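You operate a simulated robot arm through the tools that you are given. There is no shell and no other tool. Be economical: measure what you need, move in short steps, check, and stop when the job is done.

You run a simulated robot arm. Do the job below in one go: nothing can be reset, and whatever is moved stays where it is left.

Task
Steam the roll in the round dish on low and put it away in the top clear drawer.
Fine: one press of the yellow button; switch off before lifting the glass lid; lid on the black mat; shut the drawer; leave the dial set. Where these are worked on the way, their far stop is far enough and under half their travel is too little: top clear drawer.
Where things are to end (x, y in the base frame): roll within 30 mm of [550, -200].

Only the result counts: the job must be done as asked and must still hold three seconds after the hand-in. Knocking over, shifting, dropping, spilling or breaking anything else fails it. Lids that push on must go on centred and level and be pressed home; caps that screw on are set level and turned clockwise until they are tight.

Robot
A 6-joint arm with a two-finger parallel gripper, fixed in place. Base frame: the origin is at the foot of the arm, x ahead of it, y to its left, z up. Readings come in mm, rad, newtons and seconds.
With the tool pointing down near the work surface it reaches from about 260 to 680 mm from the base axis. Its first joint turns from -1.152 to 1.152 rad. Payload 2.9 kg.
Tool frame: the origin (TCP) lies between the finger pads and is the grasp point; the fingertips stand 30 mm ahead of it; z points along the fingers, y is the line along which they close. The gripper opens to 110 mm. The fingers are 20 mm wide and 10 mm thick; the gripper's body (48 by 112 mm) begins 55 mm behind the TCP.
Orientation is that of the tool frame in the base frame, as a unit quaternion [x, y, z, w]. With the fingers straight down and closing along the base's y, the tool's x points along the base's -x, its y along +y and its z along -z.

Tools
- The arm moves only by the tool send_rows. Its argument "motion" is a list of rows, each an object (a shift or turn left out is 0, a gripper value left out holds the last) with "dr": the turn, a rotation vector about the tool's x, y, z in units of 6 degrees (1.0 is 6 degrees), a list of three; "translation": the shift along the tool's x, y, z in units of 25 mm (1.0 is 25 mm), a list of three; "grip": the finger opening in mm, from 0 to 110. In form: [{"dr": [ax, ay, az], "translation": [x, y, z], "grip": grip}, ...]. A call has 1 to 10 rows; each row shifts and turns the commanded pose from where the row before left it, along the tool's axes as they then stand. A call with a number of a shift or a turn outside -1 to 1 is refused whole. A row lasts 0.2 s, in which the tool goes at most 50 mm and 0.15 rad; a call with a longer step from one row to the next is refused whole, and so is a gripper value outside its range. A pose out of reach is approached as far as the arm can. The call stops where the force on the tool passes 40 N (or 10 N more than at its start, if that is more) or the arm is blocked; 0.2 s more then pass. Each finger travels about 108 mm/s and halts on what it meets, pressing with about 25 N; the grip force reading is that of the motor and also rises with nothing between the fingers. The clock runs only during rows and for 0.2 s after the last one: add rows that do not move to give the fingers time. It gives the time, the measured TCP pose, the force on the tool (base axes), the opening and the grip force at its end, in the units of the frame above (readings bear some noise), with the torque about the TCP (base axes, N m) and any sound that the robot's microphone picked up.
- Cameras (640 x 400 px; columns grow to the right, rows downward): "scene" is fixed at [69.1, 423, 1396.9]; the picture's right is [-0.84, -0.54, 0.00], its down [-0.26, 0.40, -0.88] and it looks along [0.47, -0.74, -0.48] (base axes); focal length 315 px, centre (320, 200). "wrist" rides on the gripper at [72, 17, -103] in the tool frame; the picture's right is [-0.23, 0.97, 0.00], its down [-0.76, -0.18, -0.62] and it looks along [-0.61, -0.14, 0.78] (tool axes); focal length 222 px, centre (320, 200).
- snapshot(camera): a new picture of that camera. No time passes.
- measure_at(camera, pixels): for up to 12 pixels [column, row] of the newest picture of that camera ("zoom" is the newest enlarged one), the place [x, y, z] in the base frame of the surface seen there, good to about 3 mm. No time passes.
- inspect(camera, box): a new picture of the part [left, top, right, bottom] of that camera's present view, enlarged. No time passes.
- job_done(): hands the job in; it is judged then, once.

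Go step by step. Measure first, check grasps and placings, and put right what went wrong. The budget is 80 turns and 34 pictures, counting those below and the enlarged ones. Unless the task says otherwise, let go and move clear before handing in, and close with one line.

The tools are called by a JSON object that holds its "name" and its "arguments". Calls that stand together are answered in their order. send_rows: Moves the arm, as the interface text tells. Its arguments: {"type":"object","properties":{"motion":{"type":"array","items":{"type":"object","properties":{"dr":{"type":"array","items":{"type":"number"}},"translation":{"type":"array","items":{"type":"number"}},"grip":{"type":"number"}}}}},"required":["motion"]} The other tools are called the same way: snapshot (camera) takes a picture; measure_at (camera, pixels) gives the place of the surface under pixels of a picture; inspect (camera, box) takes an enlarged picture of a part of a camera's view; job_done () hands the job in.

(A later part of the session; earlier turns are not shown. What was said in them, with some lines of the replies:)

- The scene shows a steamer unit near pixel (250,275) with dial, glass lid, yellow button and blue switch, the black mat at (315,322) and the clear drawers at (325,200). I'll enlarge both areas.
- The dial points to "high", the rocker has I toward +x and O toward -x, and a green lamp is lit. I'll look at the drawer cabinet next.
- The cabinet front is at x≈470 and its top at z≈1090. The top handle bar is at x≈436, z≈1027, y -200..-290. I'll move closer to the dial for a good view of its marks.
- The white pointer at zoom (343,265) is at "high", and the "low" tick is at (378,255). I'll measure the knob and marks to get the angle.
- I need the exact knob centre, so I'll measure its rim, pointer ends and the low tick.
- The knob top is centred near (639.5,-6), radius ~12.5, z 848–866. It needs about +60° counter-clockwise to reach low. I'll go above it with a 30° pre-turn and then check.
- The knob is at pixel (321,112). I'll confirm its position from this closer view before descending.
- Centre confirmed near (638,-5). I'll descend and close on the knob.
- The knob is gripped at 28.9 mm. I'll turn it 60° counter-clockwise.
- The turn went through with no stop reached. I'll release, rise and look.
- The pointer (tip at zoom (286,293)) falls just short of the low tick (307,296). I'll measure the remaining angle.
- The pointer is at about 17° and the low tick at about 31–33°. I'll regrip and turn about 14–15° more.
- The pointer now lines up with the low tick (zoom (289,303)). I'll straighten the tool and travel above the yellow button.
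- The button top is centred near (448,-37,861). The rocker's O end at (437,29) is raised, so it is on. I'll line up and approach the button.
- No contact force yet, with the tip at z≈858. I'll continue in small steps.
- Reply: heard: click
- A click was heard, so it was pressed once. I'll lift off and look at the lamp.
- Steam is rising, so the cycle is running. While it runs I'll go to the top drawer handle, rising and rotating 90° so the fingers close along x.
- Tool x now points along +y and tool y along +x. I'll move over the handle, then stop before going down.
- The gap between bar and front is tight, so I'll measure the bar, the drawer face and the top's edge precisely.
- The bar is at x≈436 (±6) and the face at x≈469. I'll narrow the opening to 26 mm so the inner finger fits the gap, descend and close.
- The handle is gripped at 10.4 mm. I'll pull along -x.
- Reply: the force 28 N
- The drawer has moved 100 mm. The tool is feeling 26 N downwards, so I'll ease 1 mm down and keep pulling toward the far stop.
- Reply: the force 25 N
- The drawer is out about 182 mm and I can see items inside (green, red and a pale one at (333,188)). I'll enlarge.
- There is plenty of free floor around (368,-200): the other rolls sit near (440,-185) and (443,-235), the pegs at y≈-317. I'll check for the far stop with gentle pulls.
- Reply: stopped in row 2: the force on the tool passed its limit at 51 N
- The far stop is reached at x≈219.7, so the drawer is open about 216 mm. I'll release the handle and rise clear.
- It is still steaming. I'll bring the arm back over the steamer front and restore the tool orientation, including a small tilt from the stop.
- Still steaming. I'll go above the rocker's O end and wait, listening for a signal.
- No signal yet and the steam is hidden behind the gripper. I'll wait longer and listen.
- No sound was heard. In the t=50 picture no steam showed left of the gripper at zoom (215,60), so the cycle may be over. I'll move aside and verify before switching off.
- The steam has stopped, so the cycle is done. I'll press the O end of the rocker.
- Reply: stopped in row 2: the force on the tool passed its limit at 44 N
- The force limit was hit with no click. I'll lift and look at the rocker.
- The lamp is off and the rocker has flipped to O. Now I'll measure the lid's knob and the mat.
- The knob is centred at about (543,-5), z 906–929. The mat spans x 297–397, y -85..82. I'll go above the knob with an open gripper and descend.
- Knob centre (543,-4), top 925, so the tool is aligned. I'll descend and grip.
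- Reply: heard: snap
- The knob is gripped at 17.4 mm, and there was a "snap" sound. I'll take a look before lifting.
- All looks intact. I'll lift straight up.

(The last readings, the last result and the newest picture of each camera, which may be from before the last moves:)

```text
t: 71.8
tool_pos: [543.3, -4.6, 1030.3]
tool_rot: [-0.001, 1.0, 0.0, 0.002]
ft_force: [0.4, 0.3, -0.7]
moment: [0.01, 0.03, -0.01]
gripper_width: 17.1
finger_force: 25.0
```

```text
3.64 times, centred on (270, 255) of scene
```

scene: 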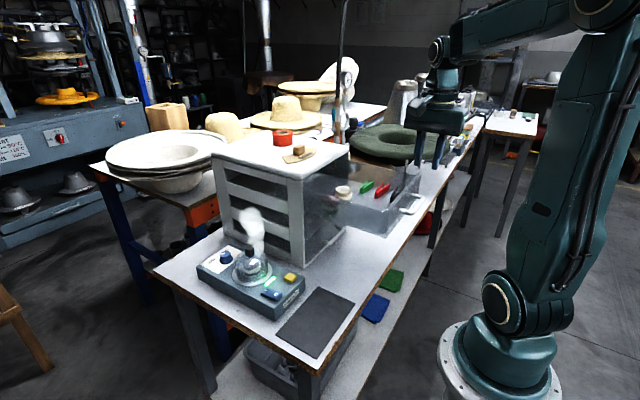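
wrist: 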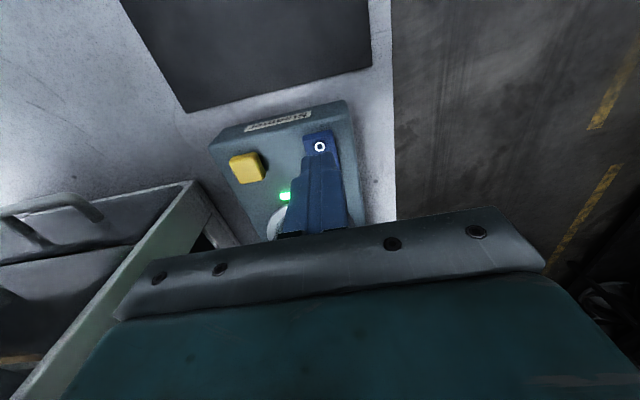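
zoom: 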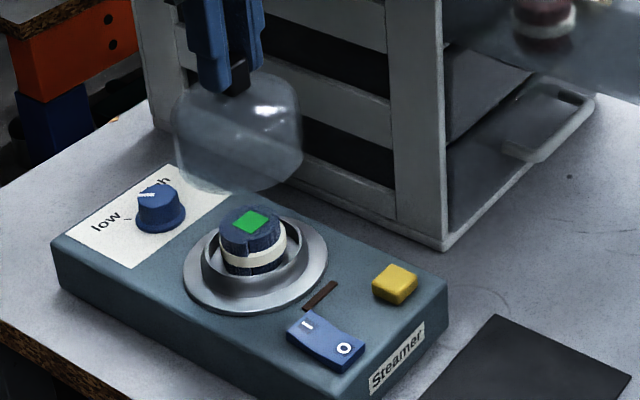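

The lid is lifted cleanly, and the roll (zoom (250,240)) is exposed with a green label. I'll measure the roll and the lid bottom.

{"name": "measure_at", "arguments": {"camera": "zoom", "pixels": [[250, 222], [222, 228], [284, 225], [250, 207], [252, 245], [222, 250], [284, 250], [253, 270], [210, 250], [253, 192], [300, 240], [245, 130]]}}

```text
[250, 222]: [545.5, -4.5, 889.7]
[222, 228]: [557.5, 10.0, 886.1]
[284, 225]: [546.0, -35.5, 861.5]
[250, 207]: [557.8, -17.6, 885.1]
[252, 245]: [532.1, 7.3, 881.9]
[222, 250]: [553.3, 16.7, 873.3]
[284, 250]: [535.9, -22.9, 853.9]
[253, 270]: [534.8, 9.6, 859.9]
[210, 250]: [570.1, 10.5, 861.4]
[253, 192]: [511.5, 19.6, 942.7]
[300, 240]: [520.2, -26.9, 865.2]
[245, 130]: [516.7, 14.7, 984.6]
```

The lid's bottom sits about 90 mm below the TCP, so on the mat the TCP should be near 895. I'll carry it over to (347,0).

{"name": "send_rows", "arguments": {"motion": [{"translation": [0.5, 0.02, 0]}, {"translation": [0.95, 0.02, 0]}, {"translation": [0.95, 0.02, 0]}, {"translation": [0.95, 0.02, 0]}, {"translation": [0.95, 0.02, 0]}, {"translation": [0.95, 0.02, 0]}, {"translation": [0.95, 0.02, 0]}, {"translation": [0.95, 0.02, 0]}, {"translation": [0.71, 0.02, 0]}, {}]}}

{"name": "send_rows", "arguments": {"motion": [{"translation": [0, 0, 0.9]}, {"translation": [0, 0, 0.9]}, {"translation": [0, 0, 0.9]}, {"translation": [0, 0, 0.9]}, {"translation": [0, 0, 0.9]}, {"translation": [0, 0, 0.5]}, {}]}}

{"name": "send_rows", "arguments": {"motion": [{"translation": [0, 0, 0.1]}, {"translation": [0, 0, 0.06]}, {}]}}

```text
t: 74.0
tool_pos: [345.8, 0.2, 1029.0]
tool_rot: [0.0, 1.0, 0.0, 0.002]
ft_force: [-0.2, -1.0, -1.5]
moment: [0.02, -0.01, -0.01]
gripper_width: 17.0
finger_force: 25.5
```

```text
t: 75.6
tool_pos: [345.5, 0.3, 906.0]
tool_rot: [-0.001, 1.0, 0.0, 0.001]
ft_force: [0.1, 1.0, -0.9]
moment: [0.03, -0.02, 0.02]
gripper_width: 17.3
finger_force: 24.9
```

```text
t: 76.4
tool_pos: [347.3, 0.9, 901.1]
tool_rot: [-0.001, 1.0, 0.0, 0.002]
ft_force: [-0.2, 0.2, -0.4]
moment: [0.01, -0.02, -0.05]
gripper_width: 17.0
finger_force: 24.6
```

{"name": "send_rows", "arguments": {"motion": [{"translation": [0, 0, 0.06]}, {"translation": [0, 0, 0.04]}, {}]}}

{"name": "send_rows", "arguments": {"motion": [{"translation": [0, 0, 0.04]}, {"translation": [0, 0, 0.04]}, {}]}}

```text
t: 77.2
tool_pos: [346.1, 1.5, 899.0]
tool_rot: [0.0, 1.0, 0.0, 0.002]
ft_force: [0.5, 0.7, -0.8]
moment: [-0.02, 0.01, 0.01]
gripper_width: 17.1
finger_force: 24.7
```

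```text
t: 78.0
tool_pos: [347.5, 0.5, 896.3]
tool_rot: [-0.001, 1.0, 0.0, 0.002]
ft_force: [0.4, -0.1, -2.0]
moment: [0.02, 0.0, 0.0]
gripper_width: 17.3
finger_force: 24.8
```

{"name": "send_rows", "arguments": {"motion": [{"translation": [0, 0, 0.04]}, {"translation": [0, 0, 0.04]}, {}]}}

{"name": "inspect", "arguments": {"camera": "scene", "box": [260, 250, 370, 365]}}

```text
t: 78.8
tool_pos: [347.5, 2.2, 894.5]
tool_rot: [-0.001, 1.0, 0.0, 0.001]
ft_force: [-0.2, -0.6, -1.0]
moment: [-0.01, 0.01, -0.01]
gripper_width: 17.1
finger_force: 24.9
```

```text
3.48 times, centred on (315, 308) of scene
```

zoom: 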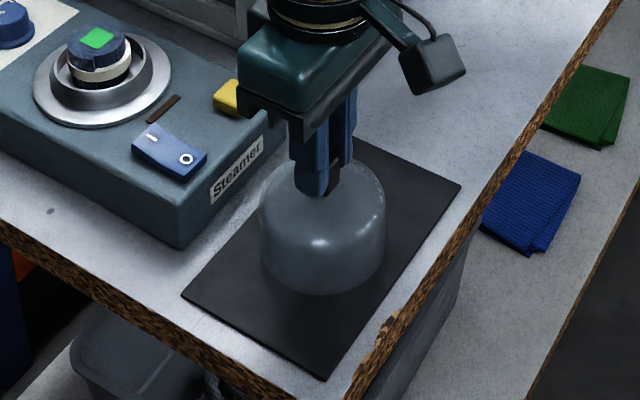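

The lid hangs level just above the mat. I'll lower in 1 mm steps until contact.

{"name": "send_rows", "arguments": {"motion": [{"translation": [0, 0, 0.04]}, {"translation": [0, 0, 0.04]}, {}]}}

{"name": "send_rows", "arguments": {"motion": [{"translation": [0, 0, 0.04]}, {"translation": [0, 0, 0.04]}, {}]}}

```text
t: 79.6
tool_pos: [347.5, 0.7, 892.5]
tool_rot: [-0.001, 1.0, -0.001, 0.002]
ft_force: [-5.3, 3.2, 29.4]
moment: [0.11, 0.04, -0.02]
gripper_width: 17.4
finger_force: 25.2
```

```text
t: 80.4
tool_pos: [347.4, 0.8, 890.3]
tool_rot: [-0.001, 1.0, 0.0, 0.004]
ft_force: [1.3, 5.4, 30.6]
moment: [0.12, -0.1, -0.03]
gripper_width: 17.3
finger_force: 24.4
```

The lid is on the mat with a 30 N contact. I'll ease off, release and rise straight up.

{"name": "send_rows", "arguments": {"motion": [{"translation": [0, 0, -0.08]}, {"grip": 45}, {"grip": 45}, {"translation": [0, 0, -0.6]}, {"translation": [0, 0, -0.9]}, {"translation": [0, 0, -0.9]}, {"translation": [0, 0, -0.9]}, {"translation": [0, 0, -0.9]}]}}

{"name": "send_rows", "arguments": {"motion": [{"translation": [-0.97, -0.03, 0], "grip": 65}, {"translation": [-0.97, -0.03, 0]}, {"translation": [-0.97, -0.03, 0]}, {"translation": [-0.97, -0.03, 0]}, {"translation": [-0.97, -0.03, 0]}, {"translation": [-0.97, -0.03, 0]}, {}]}}

{"name": "snapshot", "arguments": {"camera": "wrist"}}

```text
t: 82.2
tool_pos: [346.2, 1.4, 996.9]
tool_rot: [-0.001, 1.0, 0.0, 0.002]
ft_force: [-1.0, 0.1, -0.5]
moment: [0.0, 0.0, -0.03]
gripper_width: 45.0
finger_force: 0.1
```

```text
t: 83.8
tool_pos: [490.8, -5.2, 998.1]
tool_rot: [-0.001, 1.0, 0.0, 0.002]
ft_force: [-0.6, -0.2, -0.4]
moment: [-0.02, 0.04, 0.01]
gripper_width: 65.1
finger_force: 0.0
```

```text
6 pictures are left
```

wrist: 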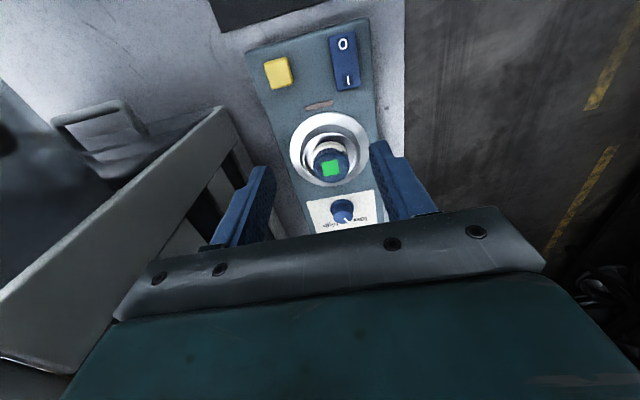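

The roll is at pixel (331,167) with the green label. I'll measure it here.

{"name": "measure_at", "arguments": {"camera": "wrist", "pixels": [[331, 167], [315, 165], [347, 163], [331, 178], [331, 153], [331, 147], [313, 160], [350, 160], [305, 155], [357, 150], [330, 134], [332, 183]]}}

```text
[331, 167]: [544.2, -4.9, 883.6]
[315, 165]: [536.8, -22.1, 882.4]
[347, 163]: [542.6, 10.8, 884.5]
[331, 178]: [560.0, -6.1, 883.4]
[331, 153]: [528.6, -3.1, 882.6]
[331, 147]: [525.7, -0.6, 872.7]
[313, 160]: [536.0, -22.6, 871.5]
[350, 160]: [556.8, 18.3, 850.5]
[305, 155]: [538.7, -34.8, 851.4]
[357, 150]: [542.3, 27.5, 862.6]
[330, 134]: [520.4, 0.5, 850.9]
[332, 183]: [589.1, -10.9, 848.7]
```

Roll centre (543.5,-5), radius ≈18, top 884. The dish rim is at ~862, so I'll keep the tips just above the rim. I'll descend and grip.

{"name": "send_rows", "arguments": {"motion": [{"translation": [-0.7, 0, 0]}, {"translation": [-0.7, 0, 0]}, {"translation": [-0.71, 0, 0]}, {"translation": [0, 0, 0.9]}, {"translation": [0, 0, 0.9]}, {"translation": [0, 0, 0.9]}, {"translation": [0, 0, 0.9]}, {"translation": [0, 0, 0.5]}]}}

{"name": "send_rows", "arguments": {"motion": [{"grip": 30}, {"grip": 30}, {"grip": 30}]}}

```text
t: 85.6
tool_pos: [544.5, -2.9, 895.2]
tool_rot: [-0.001, 1.0, 0.0, 0.002]
ft_force: [0.6, 0.0, 0.2]
moment: [-0.01, -0.02, -0.03]
gripper_width: 65.1
finger_force: 0.0
```

```text
t: 86.4
tool_pos: [545.0, -3.3, 896.0]
tool_rot: [-0.001, 1.0, 0.0, 0.002]
ft_force: [-0.7, -0.8, 0.0]
moment: [0.0, 0.03, 0.04]
gripper_width: 42.3
finger_force: 24.6
```

The roll is gripped at 42.3 mm. I'll lift it and check it holds.

{"name": "send_rows", "arguments": {"motion": [{"translation": [0, 0, -0.3]}, {"translation": [0, 0, -0.6]}, {"translation": [0, 0, -0.8]}, {"translation": [0, 0, -0.8]}, {"translation": [0, 0, -0.8]}, {"translation": [0, 0, -0.9]}, {}]}}

{"name": "inspect", "arguments": {"camera": "scene", "box": [190, 190, 420, 340]}}

```text
t: 88.0
tool_pos: [546.2, -4.2, 999.3]
tool_rot: [-0.001, 1.0, 0.001, 0.002]
ft_force: [-0.1, 0.1, 0.2]
moment: [0.03, -0.01, 0.02]
gripper_width: 42.7
finger_force: 25.0
```

```text
2.67 times, centred on (305, 265) of scene
```

zoom: 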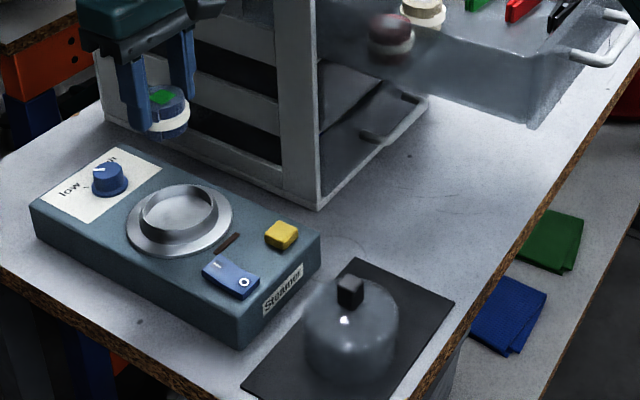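

The roll is held level, the dish is empty and the lid stands on the mat. I'll measure the roll bottom and drawer features.

{"name": "measure_at", "arguments": {"camera": "zoom", "pixels": [[168, 137], [165, 98], [391, 25], [391, 55], [425, 5], [425, 30], [535, 65], [500, 40], [470, 20], [620, 20], [595, 62], [450, 40]]}}

```text
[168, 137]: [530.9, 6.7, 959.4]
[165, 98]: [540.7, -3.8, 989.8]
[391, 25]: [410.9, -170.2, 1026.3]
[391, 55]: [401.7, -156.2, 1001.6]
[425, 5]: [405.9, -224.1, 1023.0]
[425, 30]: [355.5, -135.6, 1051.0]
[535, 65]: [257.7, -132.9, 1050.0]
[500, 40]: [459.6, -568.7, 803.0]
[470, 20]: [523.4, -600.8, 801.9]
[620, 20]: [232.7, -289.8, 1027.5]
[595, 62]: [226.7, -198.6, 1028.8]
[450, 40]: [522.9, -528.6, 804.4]
```

The roll's bottom is ~42 mm below the TCP and the drawer floor is near z≈990. The drop spot in the open drawer is (334,-200). I'll carry it up and over.

{"name": "send_rows", "arguments": {"motion": [{"translation": [0.94, 0, -0.72]}, {"translation": [0.94, 0, -0.72]}, {"translation": [0.94, 0, -0.72]}, {"translation": [0.94, 0, -0.72]}, {"translation": [0.94, 0, -0.72]}, {"translation": [0.94, 0, -0.72]}, {"translation": [0.94, 0, -0.72]}, {"translation": [0.94, 0, -0.72]}, {"translation": [0.94, 0, -0.6]}]}}

{"name": "send_rows", "arguments": {"motion": [{"translation": [0, -0.87, 0]}, {"translation": [0, -0.87, 0]}, {"translation": [0, -0.87, 0]}, {"translation": [0, -0.87, 0]}, {"translation": [0, -0.87, 0]}, {"translation": [0, -0.87, 0]}, {"translation": [0, -0.87, 0]}, {"translation": [0, -0.87, 0]}, {"translation": [0, -0.87, 0]}, {}]}}

{"name": "inspect", "arguments": {"camera": "scene", "box": [290, 120, 430, 230]}}

```text
t: 90.0
tool_pos: [331.6, -4.3, 1158.8]
tool_rot: [-0.001, 1.0, -0.001, 0.001]
ft_force: [-0.7, 0.4, -0.1]
moment: [0.01, 0.01, -0.01]
gripper_width: 42.6
finger_force: 24.7
```

```text
t: 92.2
tool_pos: [333.0, -200.5, 1158.7]
tool_rot: [-0.001, 1.0, 0.0, 0.001]
ft_force: [-0.3, -0.4, 0.0]
moment: [-0.03, -0.02, 0.05]
gripper_width: 42.5
finger_force: 24.5
```

```text
3.64 times, centred on (360, 175) of scene
```

zoom: 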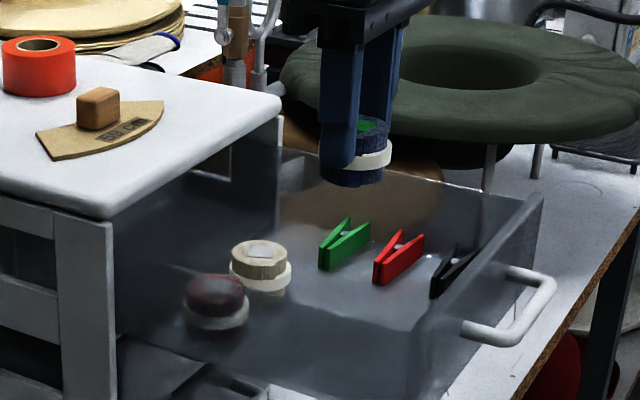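

The roll is above the open drawer. I'll measure the pegs and floor to confirm clearance.

{"name": "measure_at", "arguments": {"camera": "zoom", "pixels": [[330, 270], [385, 285], [433, 298], [340, 320], [380, 330], [262, 290], [220, 328], [215, 290], [260, 255], [350, 285]]}}

```text
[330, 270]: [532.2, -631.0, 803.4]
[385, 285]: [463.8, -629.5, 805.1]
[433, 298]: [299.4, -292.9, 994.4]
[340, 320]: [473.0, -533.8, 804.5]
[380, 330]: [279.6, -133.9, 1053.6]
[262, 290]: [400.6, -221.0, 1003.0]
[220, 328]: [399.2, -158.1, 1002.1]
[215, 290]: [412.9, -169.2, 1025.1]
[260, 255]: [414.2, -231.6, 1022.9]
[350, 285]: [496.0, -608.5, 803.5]
```

Clear all round. I'll descend quickly to 1045, then in small steps to contact.

{"name": "send_rows", "arguments": {"motion": [{"translation": [0, 0, 0.9]}, {"translation": [0, 0, 0.9]}, {"translation": [0, 0, 0.9]}, {"translation": [0, 0, 0.9]}, {"translation": [0, 0, 0.8]}, {}]}}

{"name": "send_rows", "arguments": {"motion": [{"translation": [0, 0, 0.08]}, {"translation": [0, 0, 0.08]}, {"translation": [0, 0, 0.08]}, {}]}}

```text
t: 93.6
tool_pos: [331.3, -198.9, 1048.0]
tool_rot: [-0.001, 1.0, 0.0, 0.002]
ft_force: [0.3, 0.4, -0.3]
moment: [-0.03, -0.01, -0.01]
gripper_width: 42.5
finger_force: 24.7
```

```text
t: 94.6
tool_pos: [331.2, -200.5, 1040.4]
tool_rot: [-0.001, 1.0, 0.0, 0.002]
ft_force: [-0.7, 0.1, -0.1]
moment: [0.0, 0.01, 0.01]
gripper_width: 42.5
finger_force: 24.7
```

{"name": "send_rows", "arguments": {"motion": [{"translation": [0, 0, 0.06]}, {"translation": [0, 0, 0.06]}, {"translation": [0, 0, 0.04]}, {}]}}

{"name": "send_rows", "arguments": {"motion": [{"translation": [0, 0, 0.06]}, {"translation": [0, 0, 0.04]}, {}]}}

```text
t: 95.6
tool_pos: [331.0, -200.0, 1037.9]
tool_rot: [-0.001, 1.0, -0.001, 0.002]
ft_force: [-0.2, -0.1, 0.1]
moment: [0.02, 0.02, 0.04]
gripper_width: 42.3
finger_force: 24.8
```

```text
t: 96.4
tool_pos: [333.5, -200.2, 1034.7]
tool_rot: [-0.001, 1.0, 0.0, 0.002]
ft_force: [-0.2, -0.1, -1.1]
moment: [0.01, 0.0, -0.03]
gripper_width: 42.8
finger_force: 24.9
```

{"name": "send_rows", "arguments": {"motion": [{"translation": [0, 0, 0.05]}, {"translation": [0, 0, 0.05]}, {}]}}

{"name": "send_rows", "arguments": {"motion": [{"translation": [0, 0, 0.04]}, {"translation": [0, 0, 0.04]}, {}]}}

```text
t: 97.2
tool_pos: [332.8, -200.0, 1033.1]
tool_rot: [-0.001, 1.0, 0.0, 0.001]
ft_force: [-0.3, 0.5, -0.5]
moment: [0.01, -0.03, 0.01]
gripper_width: 42.5
finger_force: 24.6
```

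```text
t: 98.0
tool_pos: [333.9, -200.8, 1031.6]
tool_rot: [-0.001, 1.0, -0.001, 0.002]
ft_force: [-0.9, 6.1, 20.1]
moment: [0.24, 0.12, -0.05]
gripper_width: 42.6
finger_force: 25.2
```

Contact at 20 N, so the roll is on the drawer floor. I'll release gently and rise.

{"name": "send_rows", "arguments": {"motion": [{"translation": [0, 0, -0.04]}, {"grip": 62}, {"grip": 62}, {"translation": [0, 0, -0.6]}, {"translation": [0, 0, -0.9]}, {"translation": [0, 0, -0.9]}, {"translation": [0, 0, -0.9]}, {"translation": [0, 0, -0.9]}, {"translation": [0, 0, -0.8]}]}}

{"name": "send_rows", "arguments": {"motion": [{"translation": [0.99, -0.3, 0], "grip": 0}, {"translation": [0.99, -0.3, 0]}, {"translation": [0.99, -0.3, 0]}, {"translation": [0.99, -0.3, 0]}, {"translation": [0.99, -0.3, 0]}, {"translation": [0.99, -0.3, 0]}, {}]}}

{"name": "inspect", "arguments": {"camera": "scene", "box": [290, 110, 450, 230]}}

```text
t: 100.0
tool_pos: [332.2, -202.1, 1158.5]
tool_rot: [0.0, 1.0, -0.001, 0.002]
ft_force: [-0.1, 0.4, -0.7]
moment: [0.01, 0.02, 0.01]
gripper_width: 61.8
finger_force: 0.1
```

```text
t: 101.6
tool_pos: [184.2, -246.5, 1157.3]
tool_rot: [-0.001, 1.0, 0.0, 0.002]
ft_force: [0.1, 0.0, -0.1]
moment: [-0.02, 0.02, -0.02]
gripper_width: 0.1
finger_force: 25.2
```

```text
3.33 times, centred on (370, 170) of scene
```

zoom: 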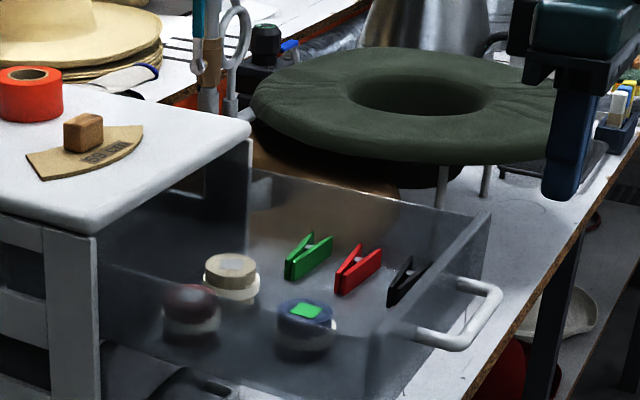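

{"name": "measure_at", "arguments": {"camera": "zoom", "pixels": [[305, 310], [280, 308], [330, 315], [303, 298], [303, 325], [455, 342], [478, 325], [495, 300], [450, 260], [400, 320]]}}

```text
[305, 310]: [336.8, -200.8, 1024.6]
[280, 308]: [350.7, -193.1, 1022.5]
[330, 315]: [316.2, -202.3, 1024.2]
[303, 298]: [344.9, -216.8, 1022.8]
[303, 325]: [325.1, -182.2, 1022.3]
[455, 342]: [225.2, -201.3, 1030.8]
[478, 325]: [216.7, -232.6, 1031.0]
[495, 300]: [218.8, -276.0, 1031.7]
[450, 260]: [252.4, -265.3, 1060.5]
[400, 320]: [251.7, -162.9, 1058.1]
```

The roll stands at (334,-200), which maps to ~(550,-200) when shut. I'll descend in front of the handle and push.

{"name": "send_rows", "arguments": {"motion": [{"translation": [0, 0, 0.95]}, {"translation": [0, 0, 0.95]}, {"translation": [0, 0, 0.95]}, {"translation": [0, 0, 0.95]}, {"translation": [0, 0, 0.9]}, {}]}}

{"name": "send_rows", "arguments": {"motion": [{"translation": [-0.3, 0, 0]}, {"translation": [-0.3, 0, 0]}, {"translation": [-0.2, 0, 0]}, {"translation": [-0.2, 0, 0]}, {"translation": [-0.3, 0, 0]}, {"translation": [-0.4, 0, 0]}, {"translation": [-0.4, 0, 0]}, {"translation": [-0.4, 0, 0]}, {"translation": [-0.4, 0, 0]}, {"translation": [-0.4, 0, 0]}]}}

{"name": "send_rows", "arguments": {"motion": [{"translation": [-0.4, 0, 0]}, {"translation": [-0.4, 0, 0]}, {"translation": [-0.4, 0, 0]}, {"translation": [-0.4, 0, 0]}, {"translation": [-0.4, 0, 0]}, {"translation": [-0.4, 0, 0]}, {"translation": [-0.4, 0, 0]}, {"translation": [-0.4, 0, 0]}, {"translation": [-0.4, 0, 0]}]}}

```text
t: 103.0
tool_pos: [184.5, -246.3, 1040.6]
tool_rot: [-0.001, 1.0, 0.0, 0.002]
ft_force: [0.7, 0.0, -0.2]
moment: [-0.02, -0.01, 0.01]
gripper_width: 0.0
finger_force: 25.2
```

```text
t: 105.2
tool_pos: [266.2, -244.3, 1040.2]
tool_rot: [-0.001, 1.0, 0.0, 0.001]
ft_force: [-0.3, -0.3, -0.3]
moment: [0.03, 0.01, 0.0]
gripper_width: 0.0
finger_force: 25.3
```

```text
t: 107.2
tool_pos: [357.3, -246.1, 1039.8]
tool_rot: [0.0, 1.0, 0.0, 0.001]
ft_force: [-0.9, 0.5, 0.2]
moment: [0.03, 0.01, -0.02]
gripper_width: 0.0
finger_force: 24.8
```

The push is going freely. I'll continue, more slowly, toward the closed position (TCP x≈420).

{"name": "send_rows", "arguments": {"motion": [{"translation": [-0.3, 0, 0]}, {"translation": [-0.3, 0, 0]}, {"translation": [-0.3, 0, 0]}, {"translation": [-0.3, 0, 0]}, {"translation": [-0.3, 0, 0]}, {"translation": [-0.2, 0, 0]}, {"translation": [-0.2, 0, 0]}, {"translation": [-0.2, 0, 0]}]}}

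{"name": "send_rows", "arguments": {"motion": [{"translation": [-0.15, 0, 0]}, {"translation": [-0.15, 0, 0]}, {"translation": [-0.15, 0, 0]}, {"translation": [-0.15, 0, 0]}]}}

```text
t: 109.0
tool_pos: [409.3, -244.4, 1040.4]
tool_rot: [-0.001, 1.0, 0.0, 0.002]
ft_force: [-0.6, -0.3, -0.4]
moment: [-0.03, 0.03, 0.02]
gripper_width: 0.0
finger_force: 25.3
```

```text
t: 110.0
tool_pos: [420.6, -244.6, 1039.9]
tool_rot: [0.002, 1.0, 0.001, -0.003]
ft_force: [-30.5, 1.4, 11.0]
moment: [0.21, 0.4, -0.01]
gripper_width: 0.0
finger_force: 25.2
```

Resistance of 30 N at x≈420.6 means the drawer is home. I'll give one small extra push, back off, and look.

{"name": "send_rows", "arguments": {"motion": [{"translation": [-0.04, 0, 0]}, {}]}}

{"name": "send_rows", "arguments": {"motion": [{"translation": [0.5, 0, 0]}, {"translation": [0.9, 0, 0]}, {"translation": [0.9, 0, 0]}, {"translation": [0.9, 0, -0.9]}, {"translation": [0, 0, -0.9]}, {"translation": [0, 0, -0.9]}, {"translation": [0, 0, -0.9]}]}}

{"name": "snapshot", "arguments": {"camera": "scene"}}

```text
t: 110.5
tool_pos: [421.8, -245.5, 1038.8]
tool_rot: [0.003, 1.0, 0.003, -0.006]
ft_force: [-9.5, 0.3, 4.2]
moment: [0.07, 0.13, 0.0]
gripper_width: 0.0
finger_force: 25.3
stopped in row 2: the force on the tool passed its limit at 43 N (the readings are from after the stop); the commanded pose is now the measured one
```

```text
t: 112.1
tool_pos: [341.9, -246.7, 1131.1]
tool_rot: [0.002, 1.0, 0.003, -0.004]
ft_force: [-0.3, -0.7, 0.7]
moment: [-0.01, -0.04, -0.01]
gripper_width: 0.0
finger_force: 25.3
```

```text
2 pictures are left
```

scene: 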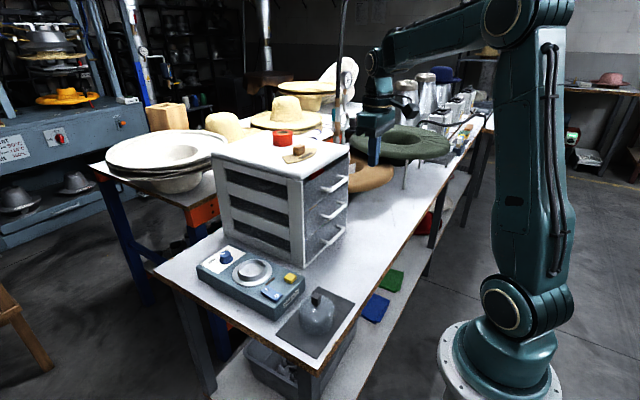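

The drawer handle is back level with the others at (334,184). The lid is upright on the mat at (318,315), the lamp is out, the dial is on low and the dish is empty. One close check of the drawer before handing in.

{"name": "inspect", "arguments": {"camera": "scene", "box": [200, 140, 370, 350]}}

{"name": "measure_at", "arguments": {"camera": "scene", "pixels": [[338, 187], [345, 182], [328, 190], [333, 213], [344, 207]]}}

```text
1.90 times, centred on (285, 245) of scene
```

zoom: 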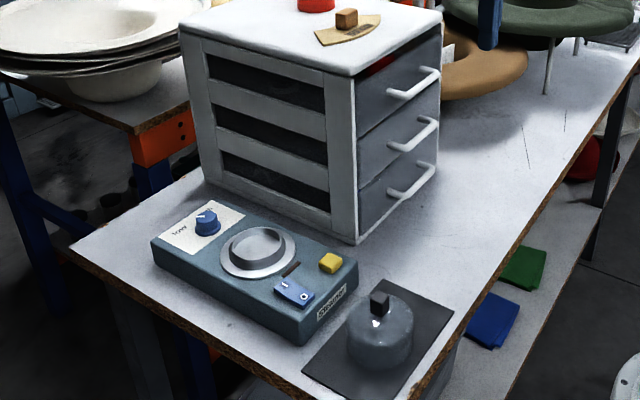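

```text
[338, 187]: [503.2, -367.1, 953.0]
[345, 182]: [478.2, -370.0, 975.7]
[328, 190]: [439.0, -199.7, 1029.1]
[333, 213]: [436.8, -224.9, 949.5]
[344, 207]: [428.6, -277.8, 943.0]
```

The top drawer is flush with the other two, its handle at x≈436–439 as at the start. Everything else is as asked, so I'm handing in.

{"name": "job_done", "arguments": {}}

```text
The job is handed in.
```

The roll was steamed on low with one press of the yellow button and now lies in the shut top clear drawer at about (550, -200). The steamer was switched off before I lifted the glass lid. The lid is on the black mat and the dial is still on low.
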